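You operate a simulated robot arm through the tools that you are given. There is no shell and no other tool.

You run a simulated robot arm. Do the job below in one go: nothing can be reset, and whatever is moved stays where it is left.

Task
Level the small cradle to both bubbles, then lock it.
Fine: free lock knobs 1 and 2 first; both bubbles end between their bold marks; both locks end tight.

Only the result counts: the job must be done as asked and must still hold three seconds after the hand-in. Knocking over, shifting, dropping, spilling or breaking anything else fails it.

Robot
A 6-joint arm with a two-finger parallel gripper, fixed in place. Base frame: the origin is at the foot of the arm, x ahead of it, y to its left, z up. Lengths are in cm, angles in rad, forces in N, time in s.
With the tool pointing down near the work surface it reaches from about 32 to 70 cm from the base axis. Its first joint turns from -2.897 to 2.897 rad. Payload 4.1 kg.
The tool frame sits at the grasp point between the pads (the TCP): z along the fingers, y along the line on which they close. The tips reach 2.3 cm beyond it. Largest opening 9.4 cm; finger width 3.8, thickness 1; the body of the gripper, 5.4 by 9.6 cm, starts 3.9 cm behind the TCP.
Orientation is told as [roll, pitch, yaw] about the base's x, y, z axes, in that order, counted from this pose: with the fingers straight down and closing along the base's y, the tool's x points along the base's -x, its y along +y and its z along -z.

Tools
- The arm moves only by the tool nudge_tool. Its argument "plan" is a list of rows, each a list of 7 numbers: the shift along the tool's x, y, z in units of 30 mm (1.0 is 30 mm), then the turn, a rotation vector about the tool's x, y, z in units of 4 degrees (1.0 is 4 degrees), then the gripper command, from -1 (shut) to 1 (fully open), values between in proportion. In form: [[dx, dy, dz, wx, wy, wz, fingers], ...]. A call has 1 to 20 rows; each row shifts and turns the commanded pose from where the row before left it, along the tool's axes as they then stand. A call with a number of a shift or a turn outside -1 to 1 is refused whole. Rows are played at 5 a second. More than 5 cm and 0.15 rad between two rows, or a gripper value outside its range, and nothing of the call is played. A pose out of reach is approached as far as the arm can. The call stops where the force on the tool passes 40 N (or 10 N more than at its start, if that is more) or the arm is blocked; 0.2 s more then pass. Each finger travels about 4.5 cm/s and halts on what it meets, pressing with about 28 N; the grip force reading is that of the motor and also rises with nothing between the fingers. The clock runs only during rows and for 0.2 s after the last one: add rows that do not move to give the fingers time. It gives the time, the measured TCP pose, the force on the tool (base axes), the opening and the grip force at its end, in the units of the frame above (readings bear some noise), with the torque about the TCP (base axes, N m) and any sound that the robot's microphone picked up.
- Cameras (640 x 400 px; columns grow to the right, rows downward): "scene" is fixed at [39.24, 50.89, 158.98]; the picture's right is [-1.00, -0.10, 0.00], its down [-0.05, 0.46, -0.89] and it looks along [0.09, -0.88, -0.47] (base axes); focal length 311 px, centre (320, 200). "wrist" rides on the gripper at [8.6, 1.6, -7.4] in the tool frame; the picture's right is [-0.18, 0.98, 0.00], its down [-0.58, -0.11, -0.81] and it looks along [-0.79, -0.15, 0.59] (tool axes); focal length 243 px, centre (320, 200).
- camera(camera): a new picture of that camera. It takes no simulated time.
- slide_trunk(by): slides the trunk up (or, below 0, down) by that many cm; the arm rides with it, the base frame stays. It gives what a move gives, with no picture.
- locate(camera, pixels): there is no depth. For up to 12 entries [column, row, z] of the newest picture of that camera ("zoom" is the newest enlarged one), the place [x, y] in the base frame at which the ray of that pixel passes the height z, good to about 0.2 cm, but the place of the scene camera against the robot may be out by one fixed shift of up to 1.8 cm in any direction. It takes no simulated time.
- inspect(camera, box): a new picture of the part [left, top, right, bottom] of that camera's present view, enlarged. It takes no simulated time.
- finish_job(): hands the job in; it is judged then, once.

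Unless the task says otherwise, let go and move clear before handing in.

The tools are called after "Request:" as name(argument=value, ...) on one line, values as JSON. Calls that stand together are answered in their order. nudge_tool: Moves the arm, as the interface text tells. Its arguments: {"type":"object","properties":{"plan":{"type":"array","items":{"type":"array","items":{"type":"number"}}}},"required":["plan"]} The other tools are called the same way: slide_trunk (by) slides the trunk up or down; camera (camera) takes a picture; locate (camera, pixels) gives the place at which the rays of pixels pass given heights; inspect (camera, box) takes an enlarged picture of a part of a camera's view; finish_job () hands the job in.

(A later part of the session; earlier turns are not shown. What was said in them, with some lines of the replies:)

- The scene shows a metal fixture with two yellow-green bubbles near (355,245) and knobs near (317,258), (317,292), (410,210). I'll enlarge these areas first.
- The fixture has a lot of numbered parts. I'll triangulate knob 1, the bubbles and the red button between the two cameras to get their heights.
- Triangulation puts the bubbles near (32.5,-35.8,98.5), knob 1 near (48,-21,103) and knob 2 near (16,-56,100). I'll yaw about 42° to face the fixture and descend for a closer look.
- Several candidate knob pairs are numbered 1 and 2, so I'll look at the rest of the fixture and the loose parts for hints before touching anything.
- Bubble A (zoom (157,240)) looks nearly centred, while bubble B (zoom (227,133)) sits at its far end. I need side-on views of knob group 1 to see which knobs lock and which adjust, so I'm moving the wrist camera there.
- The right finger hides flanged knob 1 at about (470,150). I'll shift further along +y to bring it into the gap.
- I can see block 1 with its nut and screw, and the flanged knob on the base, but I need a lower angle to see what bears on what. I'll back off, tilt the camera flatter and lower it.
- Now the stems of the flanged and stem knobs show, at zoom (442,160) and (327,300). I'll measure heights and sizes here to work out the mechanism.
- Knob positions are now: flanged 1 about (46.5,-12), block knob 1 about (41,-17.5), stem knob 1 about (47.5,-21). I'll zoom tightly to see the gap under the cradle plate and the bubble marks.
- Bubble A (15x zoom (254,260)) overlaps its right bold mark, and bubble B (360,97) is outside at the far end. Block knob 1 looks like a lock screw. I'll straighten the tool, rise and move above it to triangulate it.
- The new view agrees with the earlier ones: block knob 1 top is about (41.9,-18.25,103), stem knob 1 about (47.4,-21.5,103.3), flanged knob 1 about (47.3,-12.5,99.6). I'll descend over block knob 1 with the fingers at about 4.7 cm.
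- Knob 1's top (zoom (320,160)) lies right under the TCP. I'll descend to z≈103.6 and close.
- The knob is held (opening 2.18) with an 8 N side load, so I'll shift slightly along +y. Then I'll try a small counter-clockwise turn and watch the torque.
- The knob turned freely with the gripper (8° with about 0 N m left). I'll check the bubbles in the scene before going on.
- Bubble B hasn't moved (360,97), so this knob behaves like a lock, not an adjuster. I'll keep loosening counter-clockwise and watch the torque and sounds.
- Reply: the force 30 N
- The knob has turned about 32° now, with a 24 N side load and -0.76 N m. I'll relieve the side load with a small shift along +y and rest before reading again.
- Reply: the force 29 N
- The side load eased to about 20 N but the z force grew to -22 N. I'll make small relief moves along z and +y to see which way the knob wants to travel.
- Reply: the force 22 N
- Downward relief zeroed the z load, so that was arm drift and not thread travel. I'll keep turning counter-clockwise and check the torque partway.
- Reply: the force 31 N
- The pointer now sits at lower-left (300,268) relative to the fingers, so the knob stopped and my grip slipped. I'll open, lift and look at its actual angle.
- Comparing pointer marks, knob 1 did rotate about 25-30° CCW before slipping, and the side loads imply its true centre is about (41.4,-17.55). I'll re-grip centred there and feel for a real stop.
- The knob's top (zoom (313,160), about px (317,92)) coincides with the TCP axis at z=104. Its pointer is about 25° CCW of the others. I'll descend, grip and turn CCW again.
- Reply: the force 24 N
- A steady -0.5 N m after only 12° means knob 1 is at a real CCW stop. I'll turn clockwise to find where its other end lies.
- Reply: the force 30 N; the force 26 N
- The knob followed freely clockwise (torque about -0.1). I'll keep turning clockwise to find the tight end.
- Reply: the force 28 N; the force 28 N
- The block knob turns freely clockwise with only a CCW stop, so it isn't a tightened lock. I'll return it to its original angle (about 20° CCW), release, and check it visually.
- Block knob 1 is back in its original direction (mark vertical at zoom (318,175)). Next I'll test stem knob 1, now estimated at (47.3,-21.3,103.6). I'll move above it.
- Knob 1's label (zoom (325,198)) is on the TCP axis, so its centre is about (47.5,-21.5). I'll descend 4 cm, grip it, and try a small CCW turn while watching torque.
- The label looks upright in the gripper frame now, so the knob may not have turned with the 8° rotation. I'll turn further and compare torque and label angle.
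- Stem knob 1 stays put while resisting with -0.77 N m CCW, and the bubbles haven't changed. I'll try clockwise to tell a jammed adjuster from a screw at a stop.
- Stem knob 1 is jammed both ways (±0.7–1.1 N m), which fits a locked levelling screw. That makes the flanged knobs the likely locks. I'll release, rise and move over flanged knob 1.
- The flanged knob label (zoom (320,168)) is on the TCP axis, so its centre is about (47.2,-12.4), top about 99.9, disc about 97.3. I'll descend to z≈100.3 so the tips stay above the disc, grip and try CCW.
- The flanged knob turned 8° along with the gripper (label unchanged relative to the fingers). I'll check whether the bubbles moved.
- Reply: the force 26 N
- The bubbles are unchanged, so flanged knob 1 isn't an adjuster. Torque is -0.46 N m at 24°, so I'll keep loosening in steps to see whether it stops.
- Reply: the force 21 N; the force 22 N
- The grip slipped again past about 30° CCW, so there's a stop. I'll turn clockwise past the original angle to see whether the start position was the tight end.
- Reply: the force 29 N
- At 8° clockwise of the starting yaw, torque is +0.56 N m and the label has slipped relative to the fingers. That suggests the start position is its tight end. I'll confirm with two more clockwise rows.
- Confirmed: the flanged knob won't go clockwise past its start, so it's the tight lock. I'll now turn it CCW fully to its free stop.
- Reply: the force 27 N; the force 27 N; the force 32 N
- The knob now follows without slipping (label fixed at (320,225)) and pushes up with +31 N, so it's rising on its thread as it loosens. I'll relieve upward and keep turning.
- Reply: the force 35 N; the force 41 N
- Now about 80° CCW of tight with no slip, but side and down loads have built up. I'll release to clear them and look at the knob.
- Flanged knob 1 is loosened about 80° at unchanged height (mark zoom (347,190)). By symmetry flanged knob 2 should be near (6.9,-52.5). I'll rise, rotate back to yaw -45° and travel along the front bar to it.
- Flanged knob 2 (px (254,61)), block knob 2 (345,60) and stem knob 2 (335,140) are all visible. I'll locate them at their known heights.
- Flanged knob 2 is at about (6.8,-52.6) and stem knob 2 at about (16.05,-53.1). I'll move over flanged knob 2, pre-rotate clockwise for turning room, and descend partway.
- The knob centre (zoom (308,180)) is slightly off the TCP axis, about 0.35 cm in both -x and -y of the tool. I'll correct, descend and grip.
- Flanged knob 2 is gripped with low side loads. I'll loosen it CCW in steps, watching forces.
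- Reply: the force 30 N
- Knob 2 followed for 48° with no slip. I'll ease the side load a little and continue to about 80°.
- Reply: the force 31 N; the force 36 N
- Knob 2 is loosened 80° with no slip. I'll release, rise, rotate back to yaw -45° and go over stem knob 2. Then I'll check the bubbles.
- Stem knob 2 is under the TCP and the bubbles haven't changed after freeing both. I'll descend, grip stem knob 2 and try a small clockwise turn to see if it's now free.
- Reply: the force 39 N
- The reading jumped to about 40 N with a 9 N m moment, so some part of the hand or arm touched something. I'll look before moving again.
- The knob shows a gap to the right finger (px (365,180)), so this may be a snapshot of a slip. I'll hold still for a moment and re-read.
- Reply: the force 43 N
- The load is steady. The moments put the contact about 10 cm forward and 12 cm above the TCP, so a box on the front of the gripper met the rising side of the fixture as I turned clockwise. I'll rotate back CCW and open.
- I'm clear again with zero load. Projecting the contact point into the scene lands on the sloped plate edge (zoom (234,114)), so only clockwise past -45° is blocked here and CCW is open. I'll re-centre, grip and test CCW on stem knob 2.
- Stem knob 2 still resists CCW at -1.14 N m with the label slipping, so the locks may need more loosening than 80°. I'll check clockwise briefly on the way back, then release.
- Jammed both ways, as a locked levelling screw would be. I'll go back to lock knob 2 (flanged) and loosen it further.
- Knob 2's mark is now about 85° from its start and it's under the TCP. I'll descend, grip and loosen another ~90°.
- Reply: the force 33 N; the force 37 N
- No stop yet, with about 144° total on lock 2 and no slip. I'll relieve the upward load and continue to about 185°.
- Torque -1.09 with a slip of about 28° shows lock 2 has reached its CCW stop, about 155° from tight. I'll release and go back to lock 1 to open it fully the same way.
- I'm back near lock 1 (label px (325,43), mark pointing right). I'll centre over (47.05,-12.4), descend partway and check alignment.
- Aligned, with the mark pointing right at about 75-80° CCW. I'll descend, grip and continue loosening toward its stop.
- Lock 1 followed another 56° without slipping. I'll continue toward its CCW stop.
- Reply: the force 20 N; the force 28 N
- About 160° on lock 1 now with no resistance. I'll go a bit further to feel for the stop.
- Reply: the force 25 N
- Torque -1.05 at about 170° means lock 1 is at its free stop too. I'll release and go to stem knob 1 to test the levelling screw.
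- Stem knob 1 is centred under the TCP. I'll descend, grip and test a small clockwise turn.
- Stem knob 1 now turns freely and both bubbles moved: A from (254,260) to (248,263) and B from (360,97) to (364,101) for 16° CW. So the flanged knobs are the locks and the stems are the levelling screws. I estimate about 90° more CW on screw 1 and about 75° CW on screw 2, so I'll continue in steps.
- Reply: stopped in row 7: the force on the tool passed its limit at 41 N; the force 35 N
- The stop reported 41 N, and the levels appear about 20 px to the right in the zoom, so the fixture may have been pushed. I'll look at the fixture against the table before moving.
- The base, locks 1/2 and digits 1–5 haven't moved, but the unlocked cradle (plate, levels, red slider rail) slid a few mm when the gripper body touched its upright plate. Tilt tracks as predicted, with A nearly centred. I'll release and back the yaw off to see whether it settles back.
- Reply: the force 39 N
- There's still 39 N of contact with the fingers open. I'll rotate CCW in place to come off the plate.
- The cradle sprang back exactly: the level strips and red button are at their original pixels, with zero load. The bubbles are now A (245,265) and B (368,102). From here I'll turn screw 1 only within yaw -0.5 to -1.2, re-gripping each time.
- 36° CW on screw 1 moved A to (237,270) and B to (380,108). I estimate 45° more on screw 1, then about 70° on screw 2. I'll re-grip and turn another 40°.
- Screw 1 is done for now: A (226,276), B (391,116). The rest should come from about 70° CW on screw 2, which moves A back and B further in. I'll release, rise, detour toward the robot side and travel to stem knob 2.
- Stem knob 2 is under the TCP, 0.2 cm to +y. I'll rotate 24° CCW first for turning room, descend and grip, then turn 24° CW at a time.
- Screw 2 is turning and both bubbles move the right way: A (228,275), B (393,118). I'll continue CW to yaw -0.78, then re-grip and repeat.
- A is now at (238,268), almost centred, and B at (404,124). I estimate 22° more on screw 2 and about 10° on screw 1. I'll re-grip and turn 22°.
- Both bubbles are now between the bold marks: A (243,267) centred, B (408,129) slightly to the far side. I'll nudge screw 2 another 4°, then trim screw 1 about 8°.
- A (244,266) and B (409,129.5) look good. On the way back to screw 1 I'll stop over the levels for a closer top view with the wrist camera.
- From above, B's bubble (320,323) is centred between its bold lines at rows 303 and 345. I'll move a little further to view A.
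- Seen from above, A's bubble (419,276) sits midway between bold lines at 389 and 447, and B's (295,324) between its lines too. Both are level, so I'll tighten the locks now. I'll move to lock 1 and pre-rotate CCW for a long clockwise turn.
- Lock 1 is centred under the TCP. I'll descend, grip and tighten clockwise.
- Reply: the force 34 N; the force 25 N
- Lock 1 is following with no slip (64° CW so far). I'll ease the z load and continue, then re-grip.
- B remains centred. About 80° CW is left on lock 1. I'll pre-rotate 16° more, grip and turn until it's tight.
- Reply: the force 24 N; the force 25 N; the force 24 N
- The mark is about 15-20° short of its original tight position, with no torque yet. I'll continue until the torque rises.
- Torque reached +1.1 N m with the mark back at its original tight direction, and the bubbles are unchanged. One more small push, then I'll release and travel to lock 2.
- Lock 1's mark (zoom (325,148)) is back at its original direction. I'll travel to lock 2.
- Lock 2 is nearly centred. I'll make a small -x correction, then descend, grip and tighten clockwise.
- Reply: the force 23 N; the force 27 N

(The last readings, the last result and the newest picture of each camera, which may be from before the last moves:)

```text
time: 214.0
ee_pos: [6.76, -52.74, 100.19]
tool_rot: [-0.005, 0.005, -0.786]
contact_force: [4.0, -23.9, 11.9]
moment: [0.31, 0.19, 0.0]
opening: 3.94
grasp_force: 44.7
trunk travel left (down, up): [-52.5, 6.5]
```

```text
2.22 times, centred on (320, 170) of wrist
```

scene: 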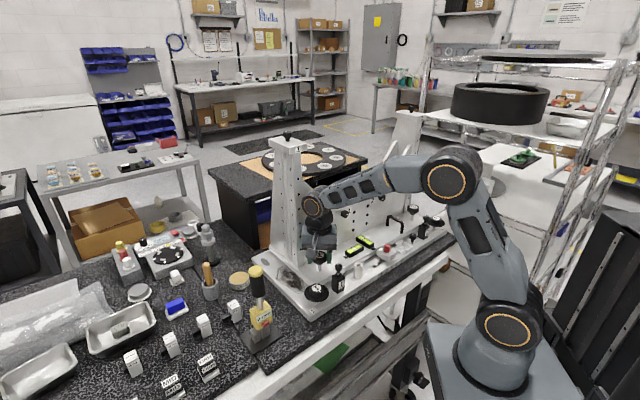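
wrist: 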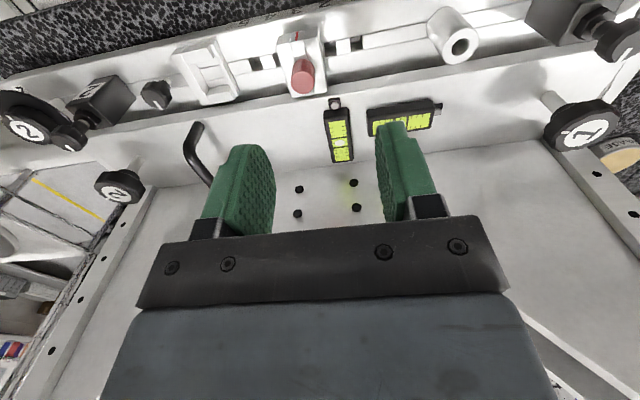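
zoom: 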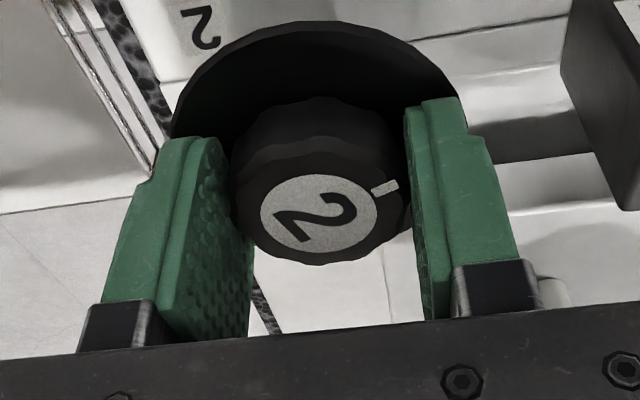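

Lock 2 follows without slip (64° CW so far). I'll ease the side load and continue.

Request:
nudge_tool(plan=[[-0.04, -0.03, -0.02, 0, 0, 1, -1], [0, 0, 0, 0, 0, 1, -1], [0, 0, 0, 0, 0, 1, -1], [0, 0, 0, 0, 0, 1, -1], [0, 0, 0, 0, 0, 1, -1], [0, 0, 0, 0, 0, 1, -1], [0, 0, 0, 0, 0, 1, -1], [0, 0, 0, 0, 0, 1, -1], [0, 0, 0, 0, 0, 1, -1], [0, 0, 0, 0, 0, 1, -1], [0, 0, 0, 0, 0, 0, -1]])

Request:
nudge_tool(plan=[[0, 0, 0, 0, 0, 0, -0.3], [0, 0, 0, 0, 0, 0, 0.2], [0, 0, 0, 0, 0, 0, 0.2], [0, 0, -0.8, 0, 0, 0, 0.2], [0, 0, -0.8, 0, 0, -1, 0.2], [0, 0, 0, 0, 0, -1, 0.2], [0, 0, 0, 0, 0, -1, 0.2], [0, 0, 0, 0, 0, -1, 0.2], [0, 0, 0, 0, 0, -1, 0.2], [0, 0, 0, 0, 0, -1, 0.2], [0, 0, 0, 0, 0, -1, 0.2], [0, 0, 0, 0, 0, -1, 0.2], [0, 0, 0, 0, 0, -1, 0.2], [0, 0, 0, 0, 0, -1, 0.2], [0, 0, 0, 0, 0, -1, 0.2], [0, 0, 0, 0, 0, -1, 0.2], [0, 0, 0, 0, 0, -1, 0.2], [0, 0, 0, 0, 0, -1, 0.2], [0, 0, 0, 0, 0, -1, 0.2], [0, 0, 0, 0, 0, -1, 0.2]])

Request:
inspect(camera="wrist", box=[200, 40, 440, 220])

```text
time: 216.4
ee_pos: [6.68, -52.36, 100.17]
tool_rot: [-0.005, 0.011, -1.487]
contact_force: [-6.4, 11.7, -8.3]
moment: [2.01, 0.65, 0.47]
opening: 3.89
grasp_force: 45.2
trunk travel left (down, up): [-52.5, 6.5]
```

```text
time: 217.3
ee_pos: [6.32, -52.39, 100.12]
tool_rot: [-0.012, 0.016, -1.486]
contact_force: [-23.8, 8.5, 0.6]
moment: [0.2, 0.57, 0.0]
opening: 4.62
grasp_force: 0.1
trunk travel left (down, up): [-52.5, 6.5]
stopped in row 4: the force on the tool passed its limit at 46 N (the readings are from after the stop); the commanded pose is now the measured one
```

```text
2.22 times, centred on (320, 130) of wrist
```

zoom: 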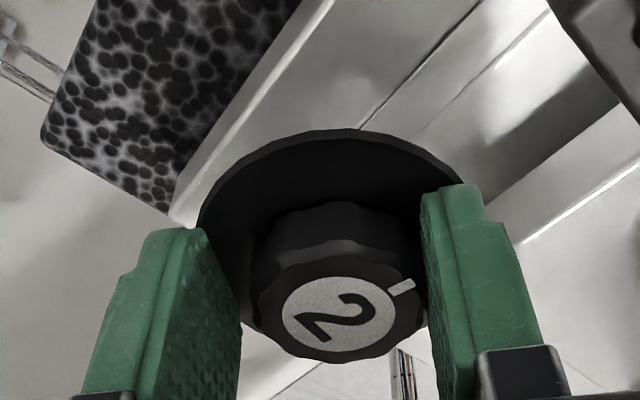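

After opening, a -24 N side force remains and the fingers only reached 4.6 cm. I'll hold and look at the whole view before lifting.

Request:
camera(camera="wrist")

Request:
inspect(camera="scene", box=[370, 150, 480, 250])

Request:
nudge_tool(plan=[[0, 0, 0, 0, 0, 0, 0.1], [0, 0, 0, 0, 0, 0, 0.2], [0, 0, 0, 0, 0, 0, 0.2]])

Request:
inspect(camera="wrist", box=[200, 80, 440, 260])

```text
taken
```

wrist: 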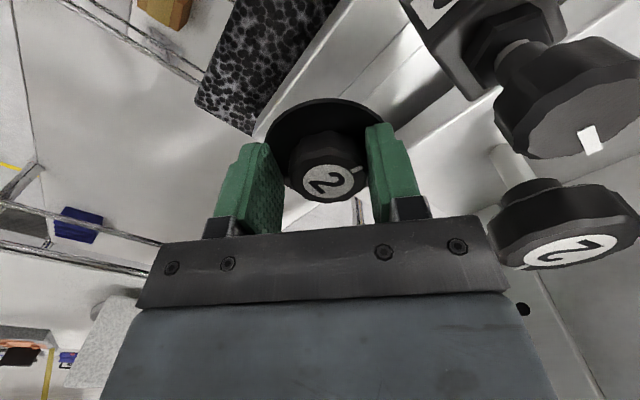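

```text
4.00 times, centred on (425, 200) of scene
```

zoom: 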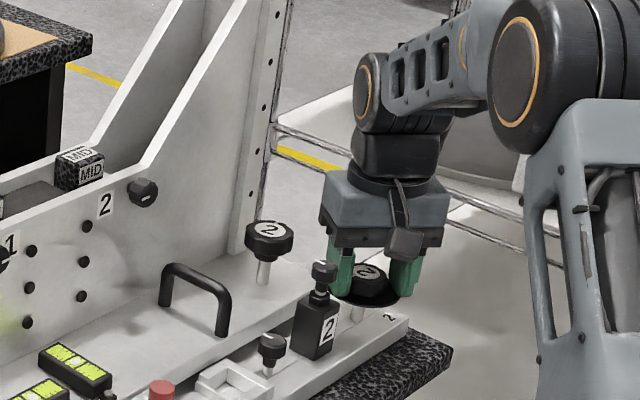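

```text
time: 218.1
ee_pos: [6.48, -52.43, 100.19]
tool_rot: [-0.008, 0.014, -1.483]
contact_force: [-27.2, 15.7, -2.5]
moment: [0.42, 0.7, 0.14]
opening: 4.49
grasp_force: 0.0
trunk travel left (down, up): [-52.5, 6.5]
```

```text
2.22 times, centred on (320, 170) of wrist
```

zoom: 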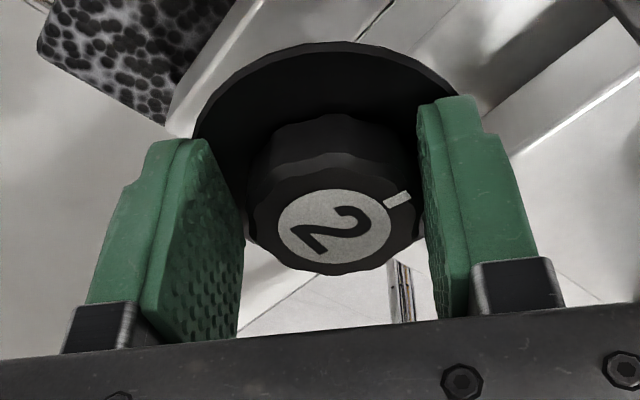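

The fingers stay at 4.5 cm though commanded to 5.65, with the reaction pointing along -y/+x of the tool. I'll make a small relief move in that direction and re-read.

Request:
nudge_tool(plan=[[0.03, -0.06, 0, 0, 0, 0, 0], [0, 0, 0, 0, 0, 0, 0], [0, 0, 0, 0, 0, 0, 0]])

Request:
inspect(camera="wrist", box=[200, 80, 440, 260])

Request:
inspect(camera="scene", box=[400, 185, 450, 235])

```text
time: 218.9
ee_pos: [6.58, -52.27, 100.09]
tool_rot: [-0.008, 0.011, -1.483]
contact_force: [-9.8, 13.5, -0.5]
moment: [0.31, 0.2, 0.28]
opening: 4.32
grasp_force: 0.1
trunk travel left (down, up): [-52.5, 6.5]
```

```text
2.22 times, centred on (320, 170) of wrist
```

zoom: 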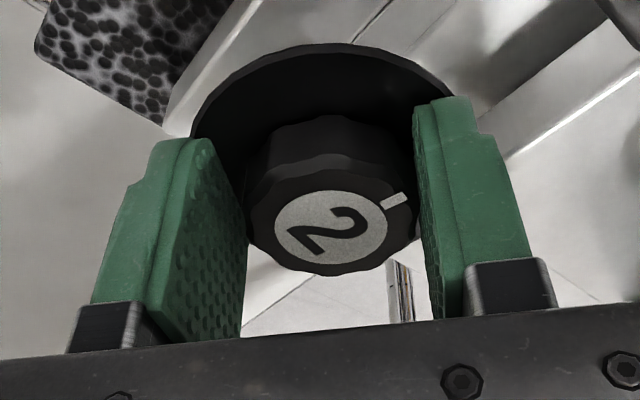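

```text
8.00 times, centred on (425, 210) of scene
```

zoom: 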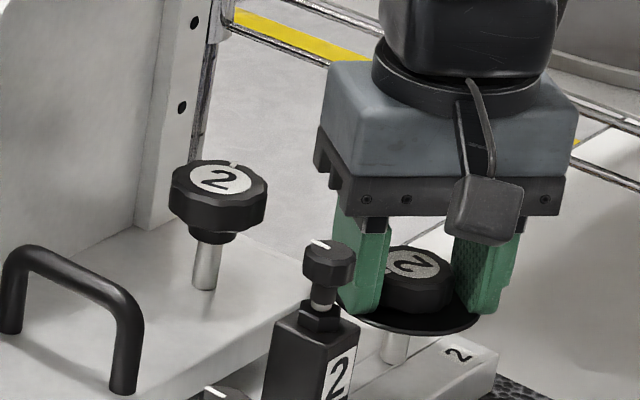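

The opening shrank further to 4.3, so something outside the right finger is limiting it. In the scene zoom, that finger (365,260) sits right next to block knob 2 (328,265). I'll measure the distance between them.

Request:
camera(camera="scene")

Request:
locate(camera="scene", pixels=[[426, 215.5, 104], [436.9, 217.7, 99.8], [412.5, 207.5, 103.7]])

Request:
camera(camera="wrist")

Request:
locate(camera="wrist", pixels=[[575, 125, 104], [330, 182, 99.8], [575, 248, 103.7]])

```text
taken
```

scene: 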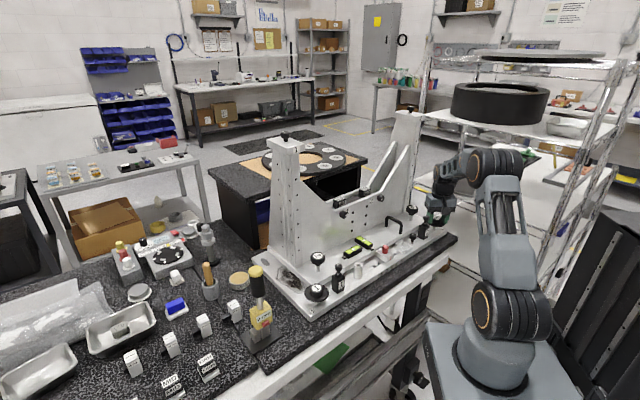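

```text
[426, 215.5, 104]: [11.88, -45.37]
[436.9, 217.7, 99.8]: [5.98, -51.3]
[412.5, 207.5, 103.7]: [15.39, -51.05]
```

```text
taken
```

wrist: 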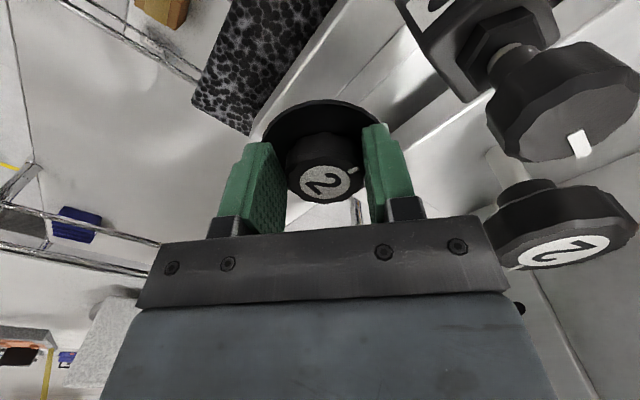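

```text
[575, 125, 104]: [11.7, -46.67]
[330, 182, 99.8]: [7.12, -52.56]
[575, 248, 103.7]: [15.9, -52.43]
```

The knob's centre appears 0.5 cm to +y of the TCP, so I'm off-centre. I'll shift +y by 0.4 cm while opening further and read again.

Request:
nudge_tool(plan=[[0, 0.06, 0, 0, 0, 0, 0.1], [0, 0.06, 0, 0, 0, 0, 0.2], [0, 0, 0, 0, 0, 0, 0.2], [0, 0, 0, 0, 0, 0, 0.2]])

Request:
inspect(camera="wrist", box=[200, 80, 440, 260])

```text
time: 219.9
ee_pos: [6.58, -52.28, 100.22]
tool_rot: [-0.009, 0.011, -1.486]
contact_force: [-29.7, 7.6, 2.0]
moment: [0.16, 0.63, -0.23]
opening: 4.3
grasp_force: 0.0
trunk travel left (down, up): [-52.5, 6.5]
```

```text
2.22 times, centred on (320, 170) of wrist
```

zoom: 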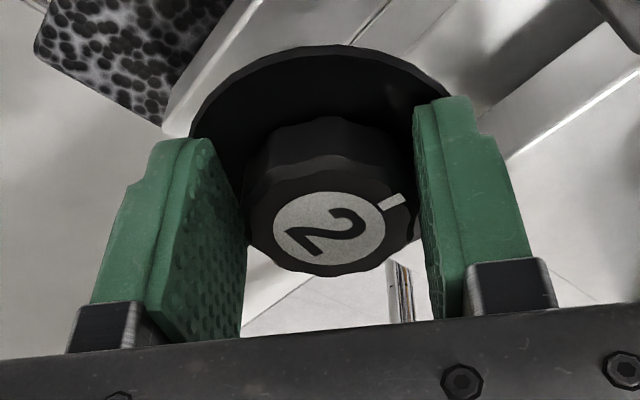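

The TCP won't move toward +y (force -30 N), so the right fingertip is against the raised cradle plate's edge at z≈98. I'll narrow the fingers slightly, back off along -y and lift straight up in small steps.

Request:
nudge_tool(plan=[[0, -0.1, 0, 0, 0, 0, -0.08], [0, 0, 0, 0, 0, 0, -0.08], [0, 0, 0, 0, 0, 0, -0.08]])

Request:
nudge_tool(plan=[[0, 0, -0.06, 0, 0, 0, -0.08], [0, 0, -0.1, 0, 0, 0, -0.08], [0, 0, -0.1, 0, 0, 0, -0.08], [0, 0, 0, 0, 0, 0, -0.08]])

Request:
inspect(camera="scene", box=[340, 232, 376, 258])

```text
time: 220.7
ee_pos: [6.69, -52.23, 100.12]
tool_rot: [-0.006, 0.013, -1.482]
contact_force: [-7.8, 8.3, -0.5]
moment: [0.24, 0.2, 0.19]
opening: 4.01
grasp_force: 0.2
trunk travel left (down, up): [-52.5, 6.5]
```

```text
time: 221.7
ee_pos: [6.61, -52.38, 100.86]
tool_rot: [-0.008, 0.009, -1.481]
contact_force: [-0.1, 0.2, 0.1]
moment: [0.01, -0.01, 0.02]
opening: 4.3
grasp_force: 0.0
trunk travel left (down, up): [-52.5, 6.5]
```

```text
15.38 times, centred on (358, 245) of scene
```

zoom: 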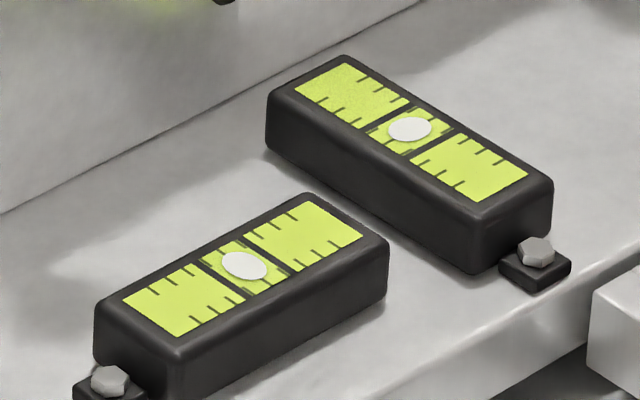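

Clear with zero load and the bubbles unmoved. Lock 2's mark needs about 50° more CW. I'll rise, rotate CCW to about yaw +0.1 and re-grip a little higher (z≈100.9) to stay clear of the plate.

Request:
nudge_tool(plan=[[0, 0, -0.5, 0, 0, 0, 0], [0, 0, -0.9, 0, 0, -1, 0.2], [0, 0, 0, 0, 0, -1, 0.2], [0, 0, 0, 0, 0, -1, 0.2], [0, 0, 0, 0, 0, -1, 0.2], [0, 0, 0, 0, 0, -1, 0.2], [0, 0, 0, 0, 0, -1, 0.2], [0, 0, 0, 0, 0, -1, 0.2], [0, 0, 0, 0, 0, -1, 0.2], [0, 0, 0, 0, 0, -1, 0.2], [0, 0, 0, 0, 0, -1, 0.2], [0, 0, 0, 0, 0, -1, 0.2], [0, 0, 0, 0, 0, -1, 0.2], [0, 0, 0, 0, 0, -1, 0.2], [0, 0, 0, 0, 0, -1, 0.2], [0, 0, 0, 0, 0, -1, 0.2], [0, 0, 0, 0, 0, -1, 0.2], [0, 0, 0, 0, 0, -1, 0.2], [0, 0, 0, 0, 0, -1, 0.2], [0, 0, 0, 0, 0, -1, 0.2]])

Request:
nudge_tool(plan=[[0, 0, 0, 0, 0, -1, 0.2], [0, 0, 0, 0, 0, -1, 0.2], [0, 0, 0, 0, 0, -1, 0.2], [0, 0, 0, 0, 0, -1, 0.2], [0, 0, 0, 0, 0, 0, 0.2]])

Request:
inspect(camera="wrist", box=[200, 40, 440, 220])

```text
time: 225.9
ee_pos: [6.72, -52.52, 105.16]
tool_rot: [0.008, 0.011, -0.156]
contact_force: [-0.1, 0.5, 0.0]
moment: [-0.02, -0.02, 0.04]
opening: 5.63
grasp_force: 0.1
trunk travel left (down, up): [-52.5, 6.5]
```

```text
time: 227.1
ee_pos: [6.73, -52.59, 105.14]
tool_rot: [0.014, 0.008, 0.123]
contact_force: [-0.2, -0.4, 0.1]
moment: [0.01, -0.02, 0.01]
opening: 5.66
grasp_force: 0.1
trunk travel left (down, up): [-52.5, 6.5]
```

```text
2.22 times, centred on (320, 130) of wrist
```

zoom: 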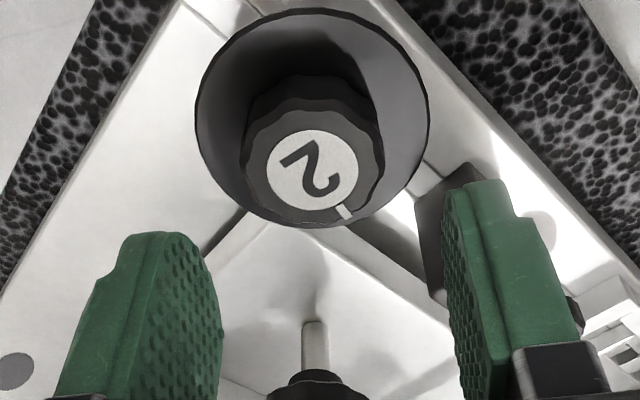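

Aligned, with the mark at zoom (343,210). I'll correct the slight tilt, shift -y a bit, descend to z≈100.7, grip and turn CW to tight.

Request:
nudge_tool(plan=[[0, -0.05, 0, 0.2, -0.11, 0, 0.2], [0, 0, 0.75, 0, 0, 0, 0.2], [0, 0, 0.73, 0, 0, 0, 0.2], [0, 0, 0, 0, 0, 0, 0], [0, 0, 0, 0, 0, 0, -0.3], [0, 0, 0, 0, 0, 0, -1], [0, 0, 0, 0, 0, 0, -1]])

Request:
nudge_tool(plan=[[0, 0, 0, 0, 0, 1, -1], [0, 0, 0, 0, 0, 1, -1], [0, 0, 0, 0, 0, 1, -1], [0, 0, 0, 0, 0, 1, -1], [0, 0, 0, 0, 0, 1, -1], [0, 0, 0, 0, 0, 1, -1], [0, 0, 0, 0, 0, 1, -1], [0, 0, 0, 0, 0, 1, -1], [0, 0, 0, 0, 0, 0, -1]])

Request:
nudge_tool(plan=[[0, 0, 0, 0, 0, 1, -1], [0, 0, 0, 0, 0, 1, -1], [0, 0, 0, 0, 0, 1, -1], [0, 0, 0, 0, 0, 0, -1]])

Request:
inspect(camera="wrist", box=[200, 80, 440, 260])

```text
time: 228.7
ee_pos: [6.53, -52.77, 100.92]
tool_rot: [-0.002, -0.001, 0.121]
contact_force: [-0.2, 0.3, 0.7]
moment: [0.25, 0.06, -0.01]
opening: 3.96
grasp_force: 44.7
trunk travel left (down, up): [-52.5, 6.5]
```

```text
time: 230.7
ee_pos: [6.66, -52.61, 100.88]
tool_rot: [-0.006, -0.004, -0.439]
contact_force: [-9.8, -3.2, 28.2]
moment: [0.69, 0.78, -0.11]
opening: 3.93
grasp_force: 44.8
trunk travel left (down, up): [-52.5, 6.5]
```

```text
time: 231.7
ee_pos: [6.63, -52.57, 100.82]
tool_rot: [-0.004, -0.005, -0.648]
contact_force: [-6.6, -5.2, 29.7]
moment: [0.37, 0.5, -0.02]
opening: 3.94
grasp_force: 44.8
trunk travel left (down, up): [-52.5, 6.5]
```

```text
2.22 times, centred on (320, 170) of wrist
```

zoom: 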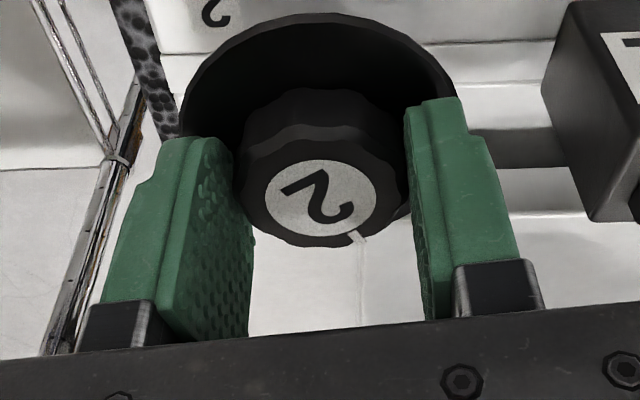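

About 35-40° remain. I'll relieve the +30 N vertical load upward and continue CW until the torque rises.

Request:
nudge_tool(plan=[[0, 0, -0.05, 0, 0, 0, -1], [0, 0, 0, 0, 0, 1, -1], [0, 0, 0, 0, 0, 1, -1], [0, 0, 0, 0, 0, 1, -1], [0, 0, 0, 0, 0, 1, -1], [0, 0, 0, 0, 0, 1, -1], [0, 0, 0, 0, 0, 0, -1]])

Request:
nudge_tool(plan=[[0, 0, 0, 0, 0, 1, -1], [0, 0, 0, 0, 0, 1, -1], [0, 0, 0, 0, 0, 0, -1]])

Request:
nudge_tool(plan=[[0, 0, 0, 0, 0, 1, -1], [0, 0, 0, 0, 0, 1, -1], [0, 0, 0, 0, 0, 0, -1]])

Request:
inspect(camera="wrist", box=[200, 80, 440, 260])

Request:
inspect(camera="scene", box=[340, 232, 376, 258])

```text
time: 233.3
ee_pos: [6.7, -52.6, 100.74]
tool_rot: [-0.004, -0.004, -0.993]
contact_force: [-4.2, -2.1, 18.3]
moment: [0.5, 0.01, -0.08]
opening: 3.94
grasp_force: 45.2
trunk travel left (down, up): [-52.5, 6.5]
```

```text
time: 234.1
ee_pos: [6.75, -52.61, 100.79]
tool_rot: [-0.003, -0.004, -1.134]
contact_force: [-6.4, -6.8, 14.5]
moment: [0.51, 0.32, 0.02]
opening: 3.96
grasp_force: 45.0
trunk travel left (down, up): [-52.5, 6.5]
```

```text
time: 234.9
ee_pos: [6.66, -52.56, 100.81]
tool_rot: [0.0, -0.002, -1.276]
contact_force: [-4.6, -0.3, 3.0]
moment: [-1.24, -0.11, -0.08]
opening: 3.98
grasp_force: 45.2
trunk travel left (down, up): [-52.5, 6.5]
```

```text
2.22 times, centred on (320, 170) of wrist
```

zoom: 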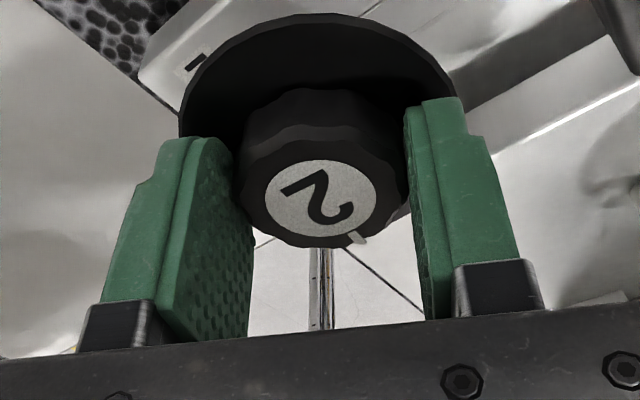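

```text
15.38 times, centred on (358, 245) of scene
```

zoom: 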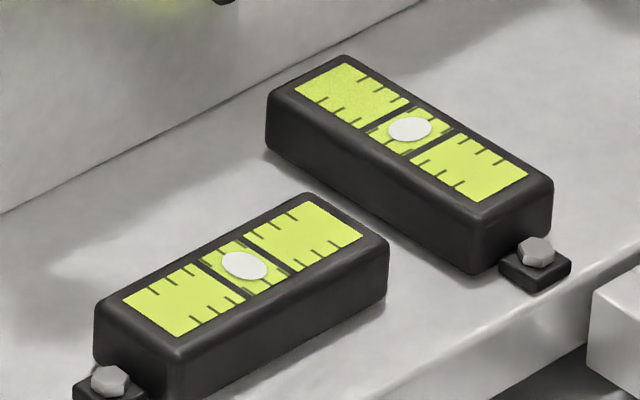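

Torque is still near zero, so lock 2 isn't tight yet. I'll continue in small steps, watching for side loads from the plate.

Request:
nudge_tool(plan=[[0, 0, 0, 0, 0, 1, -1], [0, 0, 0, 0, 0, 0, -1]])

Request:
nudge_tool(plan=[[0, 0, 0, 0, 0, 1, -1], [0, 0, 0, 0, 0, 0, -1]])

Request:
inspect(camera="wrist", box=[200, 80, 440, 260])

```text
time: 235.5
ee_pos: [6.71, -52.59, 100.85]
tool_rot: [-0.001, 0.0, -1.343]
contact_force: [-5.8, -3.1, 4.0]
moment: [0.52, 0.05, 0.62]
opening: 3.96
grasp_force: 44.9
trunk travel left (down, up): [-52.5, 6.5]
```

```text
time: 236.1
ee_pos: [6.74, -52.78, 100.81]
tool_rot: [0.001, -0.001, -1.416]
contact_force: [-5.9, -2.8, 0.1]
moment: [0.03, -0.15, 0.49]
opening: 3.94
grasp_force: 44.8
trunk travel left (down, up): [-52.5, 6.5]
```

```text
2.22 times, centred on (320, 170) of wrist
```

zoom: 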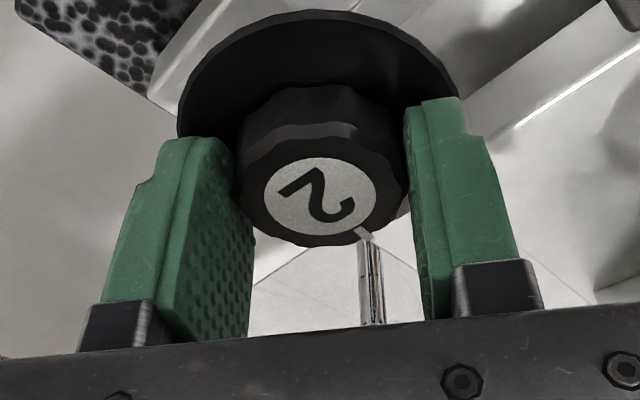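

Torque rose to 0.62 and then the grip slipped, so lock 2 is at its stop. I'll re-grip at a clearer angle with fuller engagement and give it a firmer final tightening like lock 1.

Request:
nudge_tool(plan=[[0, 0, 0, 0, 0, 0, -0.3], [0, 0, 0, 0, 0, 0, 0], [0, 0, -0.5, 0, 0, 0, 0.2], [0, 0, -0.8, 0, 0, -1, 0.2], [0, 0, 0, 0, 0, -1, 0.2], [0, 0, 0, 0, 0, -1, 0.2], [0, 0, 0, 0, 0, -1, 0.2], [0, 0, 0, 0, 0, -1, 0.2], [0, 0, 0, 0, 0, -1, 0.2], [0, 0, 0, 0, 0, -1, 0.2], [0, 0, 0, 0, 0, -1, 0.2], [0, 0, 0, 0, 0, -1, 0.2], [0, 0, 0, 0, 0, -1, 0.2], [0, 0, 0, 0, 0, -1, 0.2], [0, 0, 0, 0, 0, -1, 0.2], [0, 0, 0, 0, 0, -1, 0.2], [0, 0, 0, 0, 0, -1, 0.2], [0, 0, 0, 0, 0, -1, 0.2], [0, 0, 0, 0, 0, 0, 0.2]])

Request:
inspect(camera="wrist", box=[200, 40, 440, 220])

```text
time: 240.1
ee_pos: [6.7, -52.67, 104.68]
tool_rot: [-0.002, 0.0, -0.363]
contact_force: [-0.3, 0.4, -0.1]
moment: [0.0, 0.0, 0.0]
opening: 5.65
grasp_force: 0.0
trunk travel left (down, up): [-52.5, 6.5]
```

```text
2.22 times, centred on (320, 130) of wrist
```

zoom: 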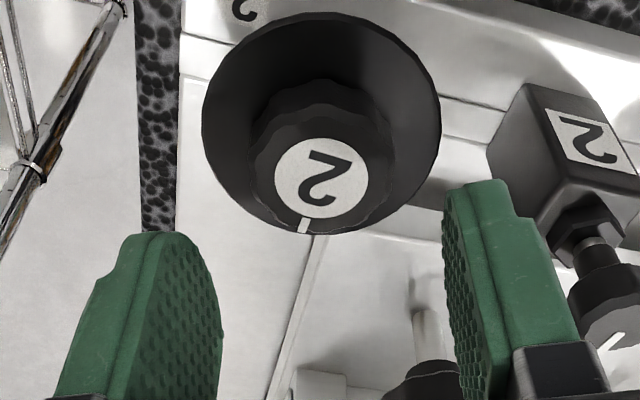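

Lock 2's mark points back to its original direction. I'll descend, grip with fuller overlap and press clockwise.

Request:
nudge_tool(plan=[[-0.03, 0, 0.75, 0, 0, 0, 0.2], [0, 0, 0.73, 0, 0, 0, 0.2], [0, 0, 0, 0, 0, 0, 0], [0, 0, 0, 0, 0, 0, -0.3], [0, 0, 0, 0, 0, 0, -1], [0, 0, 0, 0, 0, 0, -1], [0, 0, 0, 0, 0, 1, -1], [0, 0, 0, 0, 0, 1, -1], [0, 0, 0, 0, 0, 0, -1]])

Request:
nudge_tool(plan=[[0, 0, 0, 0, 0, 1, -1], [0, 0, 0, 0, 0, 1, -1], [0, 0, 0, 0, 0, 0, -1]])

Request:
inspect(camera="wrist", box=[200, 80, 440, 260])

Request:
inspect(camera="scene", box=[340, 232, 376, 258])

```text
time: 242.1
ee_pos: [6.83, -52.68, 100.1]
tool_rot: [0.001, 0.001, -0.507]
contact_force: [-0.5, 8.0, -6.7]
moment: [0.32, 0.01, 0.55]
opening: 3.95
grasp_force: 44.7
trunk travel left (down, up): [-52.5, 6.5]
```

```text
time: 242.9
ee_pos: [6.9, -52.79, 100.19]
tool_rot: [0.001, -0.001, -0.649]
contact_force: [2.2, 9.2, -14.8]
moment: [-0.25, -0.2, 0.34]
opening: 3.91
grasp_force: 45.0
trunk travel left (down, up): [-52.5, 6.5]
```

```text
2.22 times, centred on (320, 170) of wrist
```

zoom: 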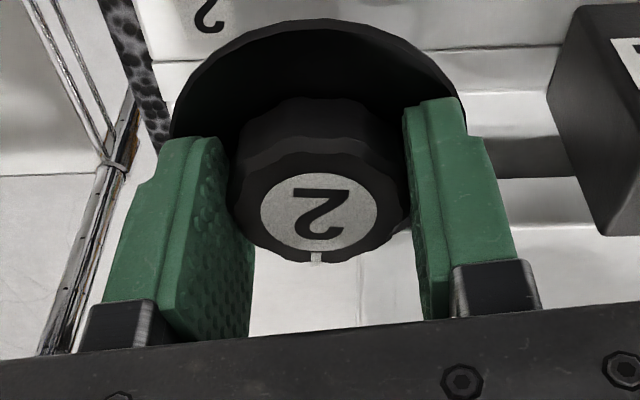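

```text
15.38 times, centred on (358, 245) of scene
```

zoom: 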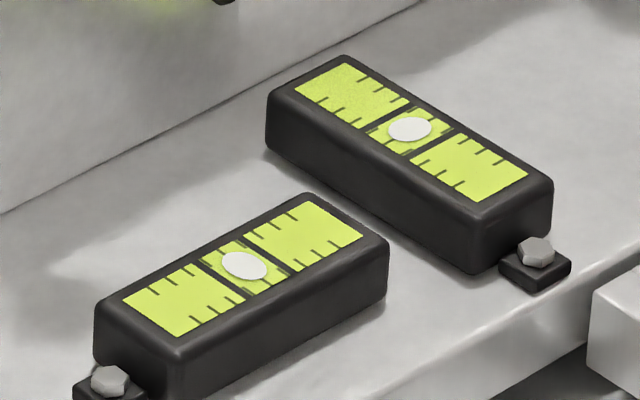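

The knob stayed put while the gripper rotated 16° (torque up to 0.55, then facet slip), so lock 2 is at its tight stop and the bubbles are centred. I'll press two more rows for good measure, then release and rise.

Request:
nudge_tool(plan=[[0, 0, 0, 0, 0, 1, -1], [0, 0, 0, 0, 0, 0.7, -1], [0, 0, 0, 0, 0, 0, -1]])

Request:
nudge_tool(plan=[[0, 0, 0, 0, 0, 0, -0.3], [0, 0, 0, 0, 0, 0, 0.2], [0, 0, 0, 0, 0, 0, 0.2], [0, 0, -1, 0, 0, 0, 0.2], [0, 0, -1, 0, 0, 0, 0.2], [0, 0, -1, 0, 0, 0, 0.2], [0, 0, -1, 0, 0, 0, 0.2], [0, 0, -0.8, 0, 0, 0, 0.2], [0, 0, 0, 0, 0, 0, 0.2]])

Request:
inspect(camera="wrist", box=[200, 0, 440, 180])

Request:
camera(camera="scene")

```text
time: 243.7
ee_pos: [6.66, -52.81, 100.23]
tool_rot: [-0.002, -0.001, -0.763]
contact_force: [0.9, 7.5, -12.3]
moment: [0.47, -0.11, 0.88]
opening: 3.94
grasp_force: 45.2
trunk travel left (down, up): [-52.5, 6.5]
```

```text
time: 245.7
ee_pos: [6.78, -52.84, 114.81]
tool_rot: [0.0, -0.003, -0.763]
contact_force: [0.4, 0.4, -0.9]
moment: [-0.03, -0.03, 0.0]
opening: 5.63
grasp_force: 0.0
trunk travel left (down, up): [-52.5, 6.5]
```

```text
2.22 times, centred on (320, 90) of wrist
```

zoom: 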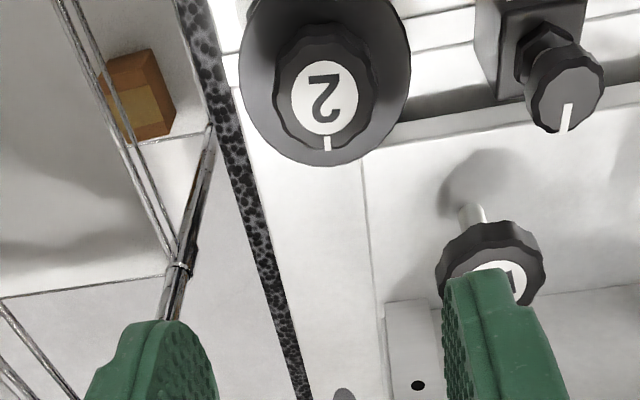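

```text
taken
```

scene: 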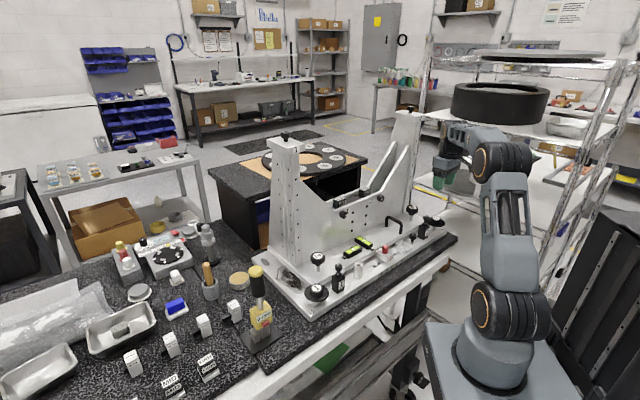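

Lock 2 reached 0.88 N m and its mark is back at the start. I'll take a final comparison crop of group 1, to see block knob 1's angle against the original, and of the bubbles.

Request:
inspect(camera="scene", box=[270, 250, 350, 300])

Request:
inspect(camera="scene", box=[340, 232, 376, 258])

Request:
inspect(camera="scene", box=[290, 200, 450, 310])

```text
8.00 times, centred on (310, 275) of scene
```

zoom: 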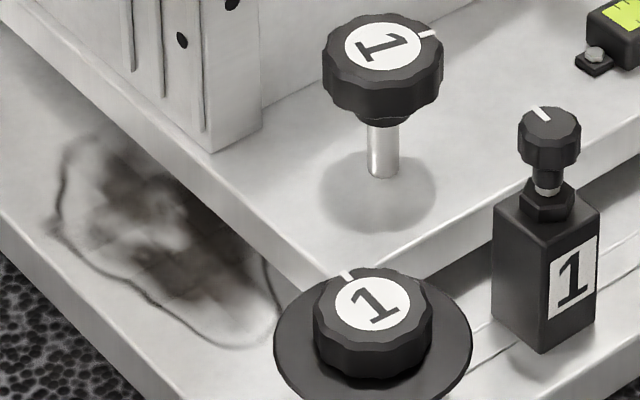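

```text
15.38 times, centred on (358, 245) of scene
```

zoom: 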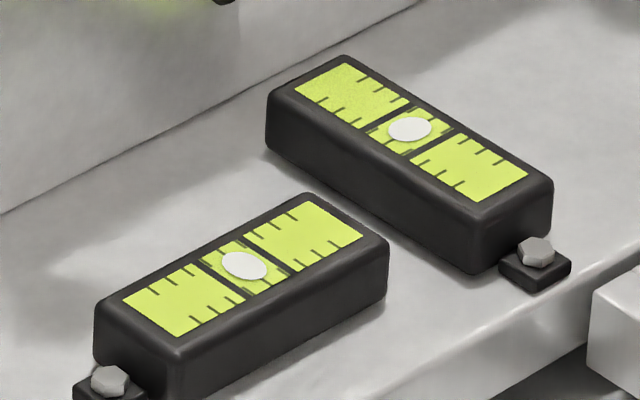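

```text
3.64 times, centred on (370, 255) of scene
```

zoom: 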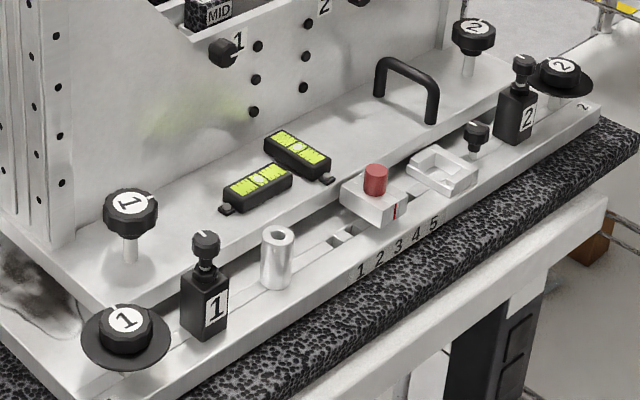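

The bubbles A (244,266) and B (409,129) sit between their bold marks. Both lock marks are back at their tight positions, block knob 1 is within a few degrees of where it started, and the arm is clear above the fixture. I'm handing in.

Request:
finish_job()

```text
The job is handed in.
```

I levelled the cradle: both bubbles sit between their bold marks, and both lock knobs are turned clockwise to their tight stops. The job is handed in, and the result hasn't come back.

- **Locks:** The flanged knobs 1 and 2 turned out to be the locks. I opened both fully before turning either levelling screw. Tightening reached about 1.1 N m on lock 1 and 0.9 N m on lock 2, where my grip began to slip. Both marks point where they did at the start.
- **Levelling:** I turned the two tall stem knobs clockwise until both bubbles centred, and they did not move when I locked up.
- **Contact:** The gripper touched the fixture three times:
  - It caught the sloped plate near screw 2, with nothing visibly moved.
  - It pushed the unlocked cradle a few mm near screw 1, and the cradle sprang back to the same place.
  - A fingertip pressed against the cradle plate near lock 2, and the bubbles stayed put.
- **Extra knob touched:** While working out which knobs were the locks, I turned the small knob on black block 1. I set it back to within a few degrees of its original angle.
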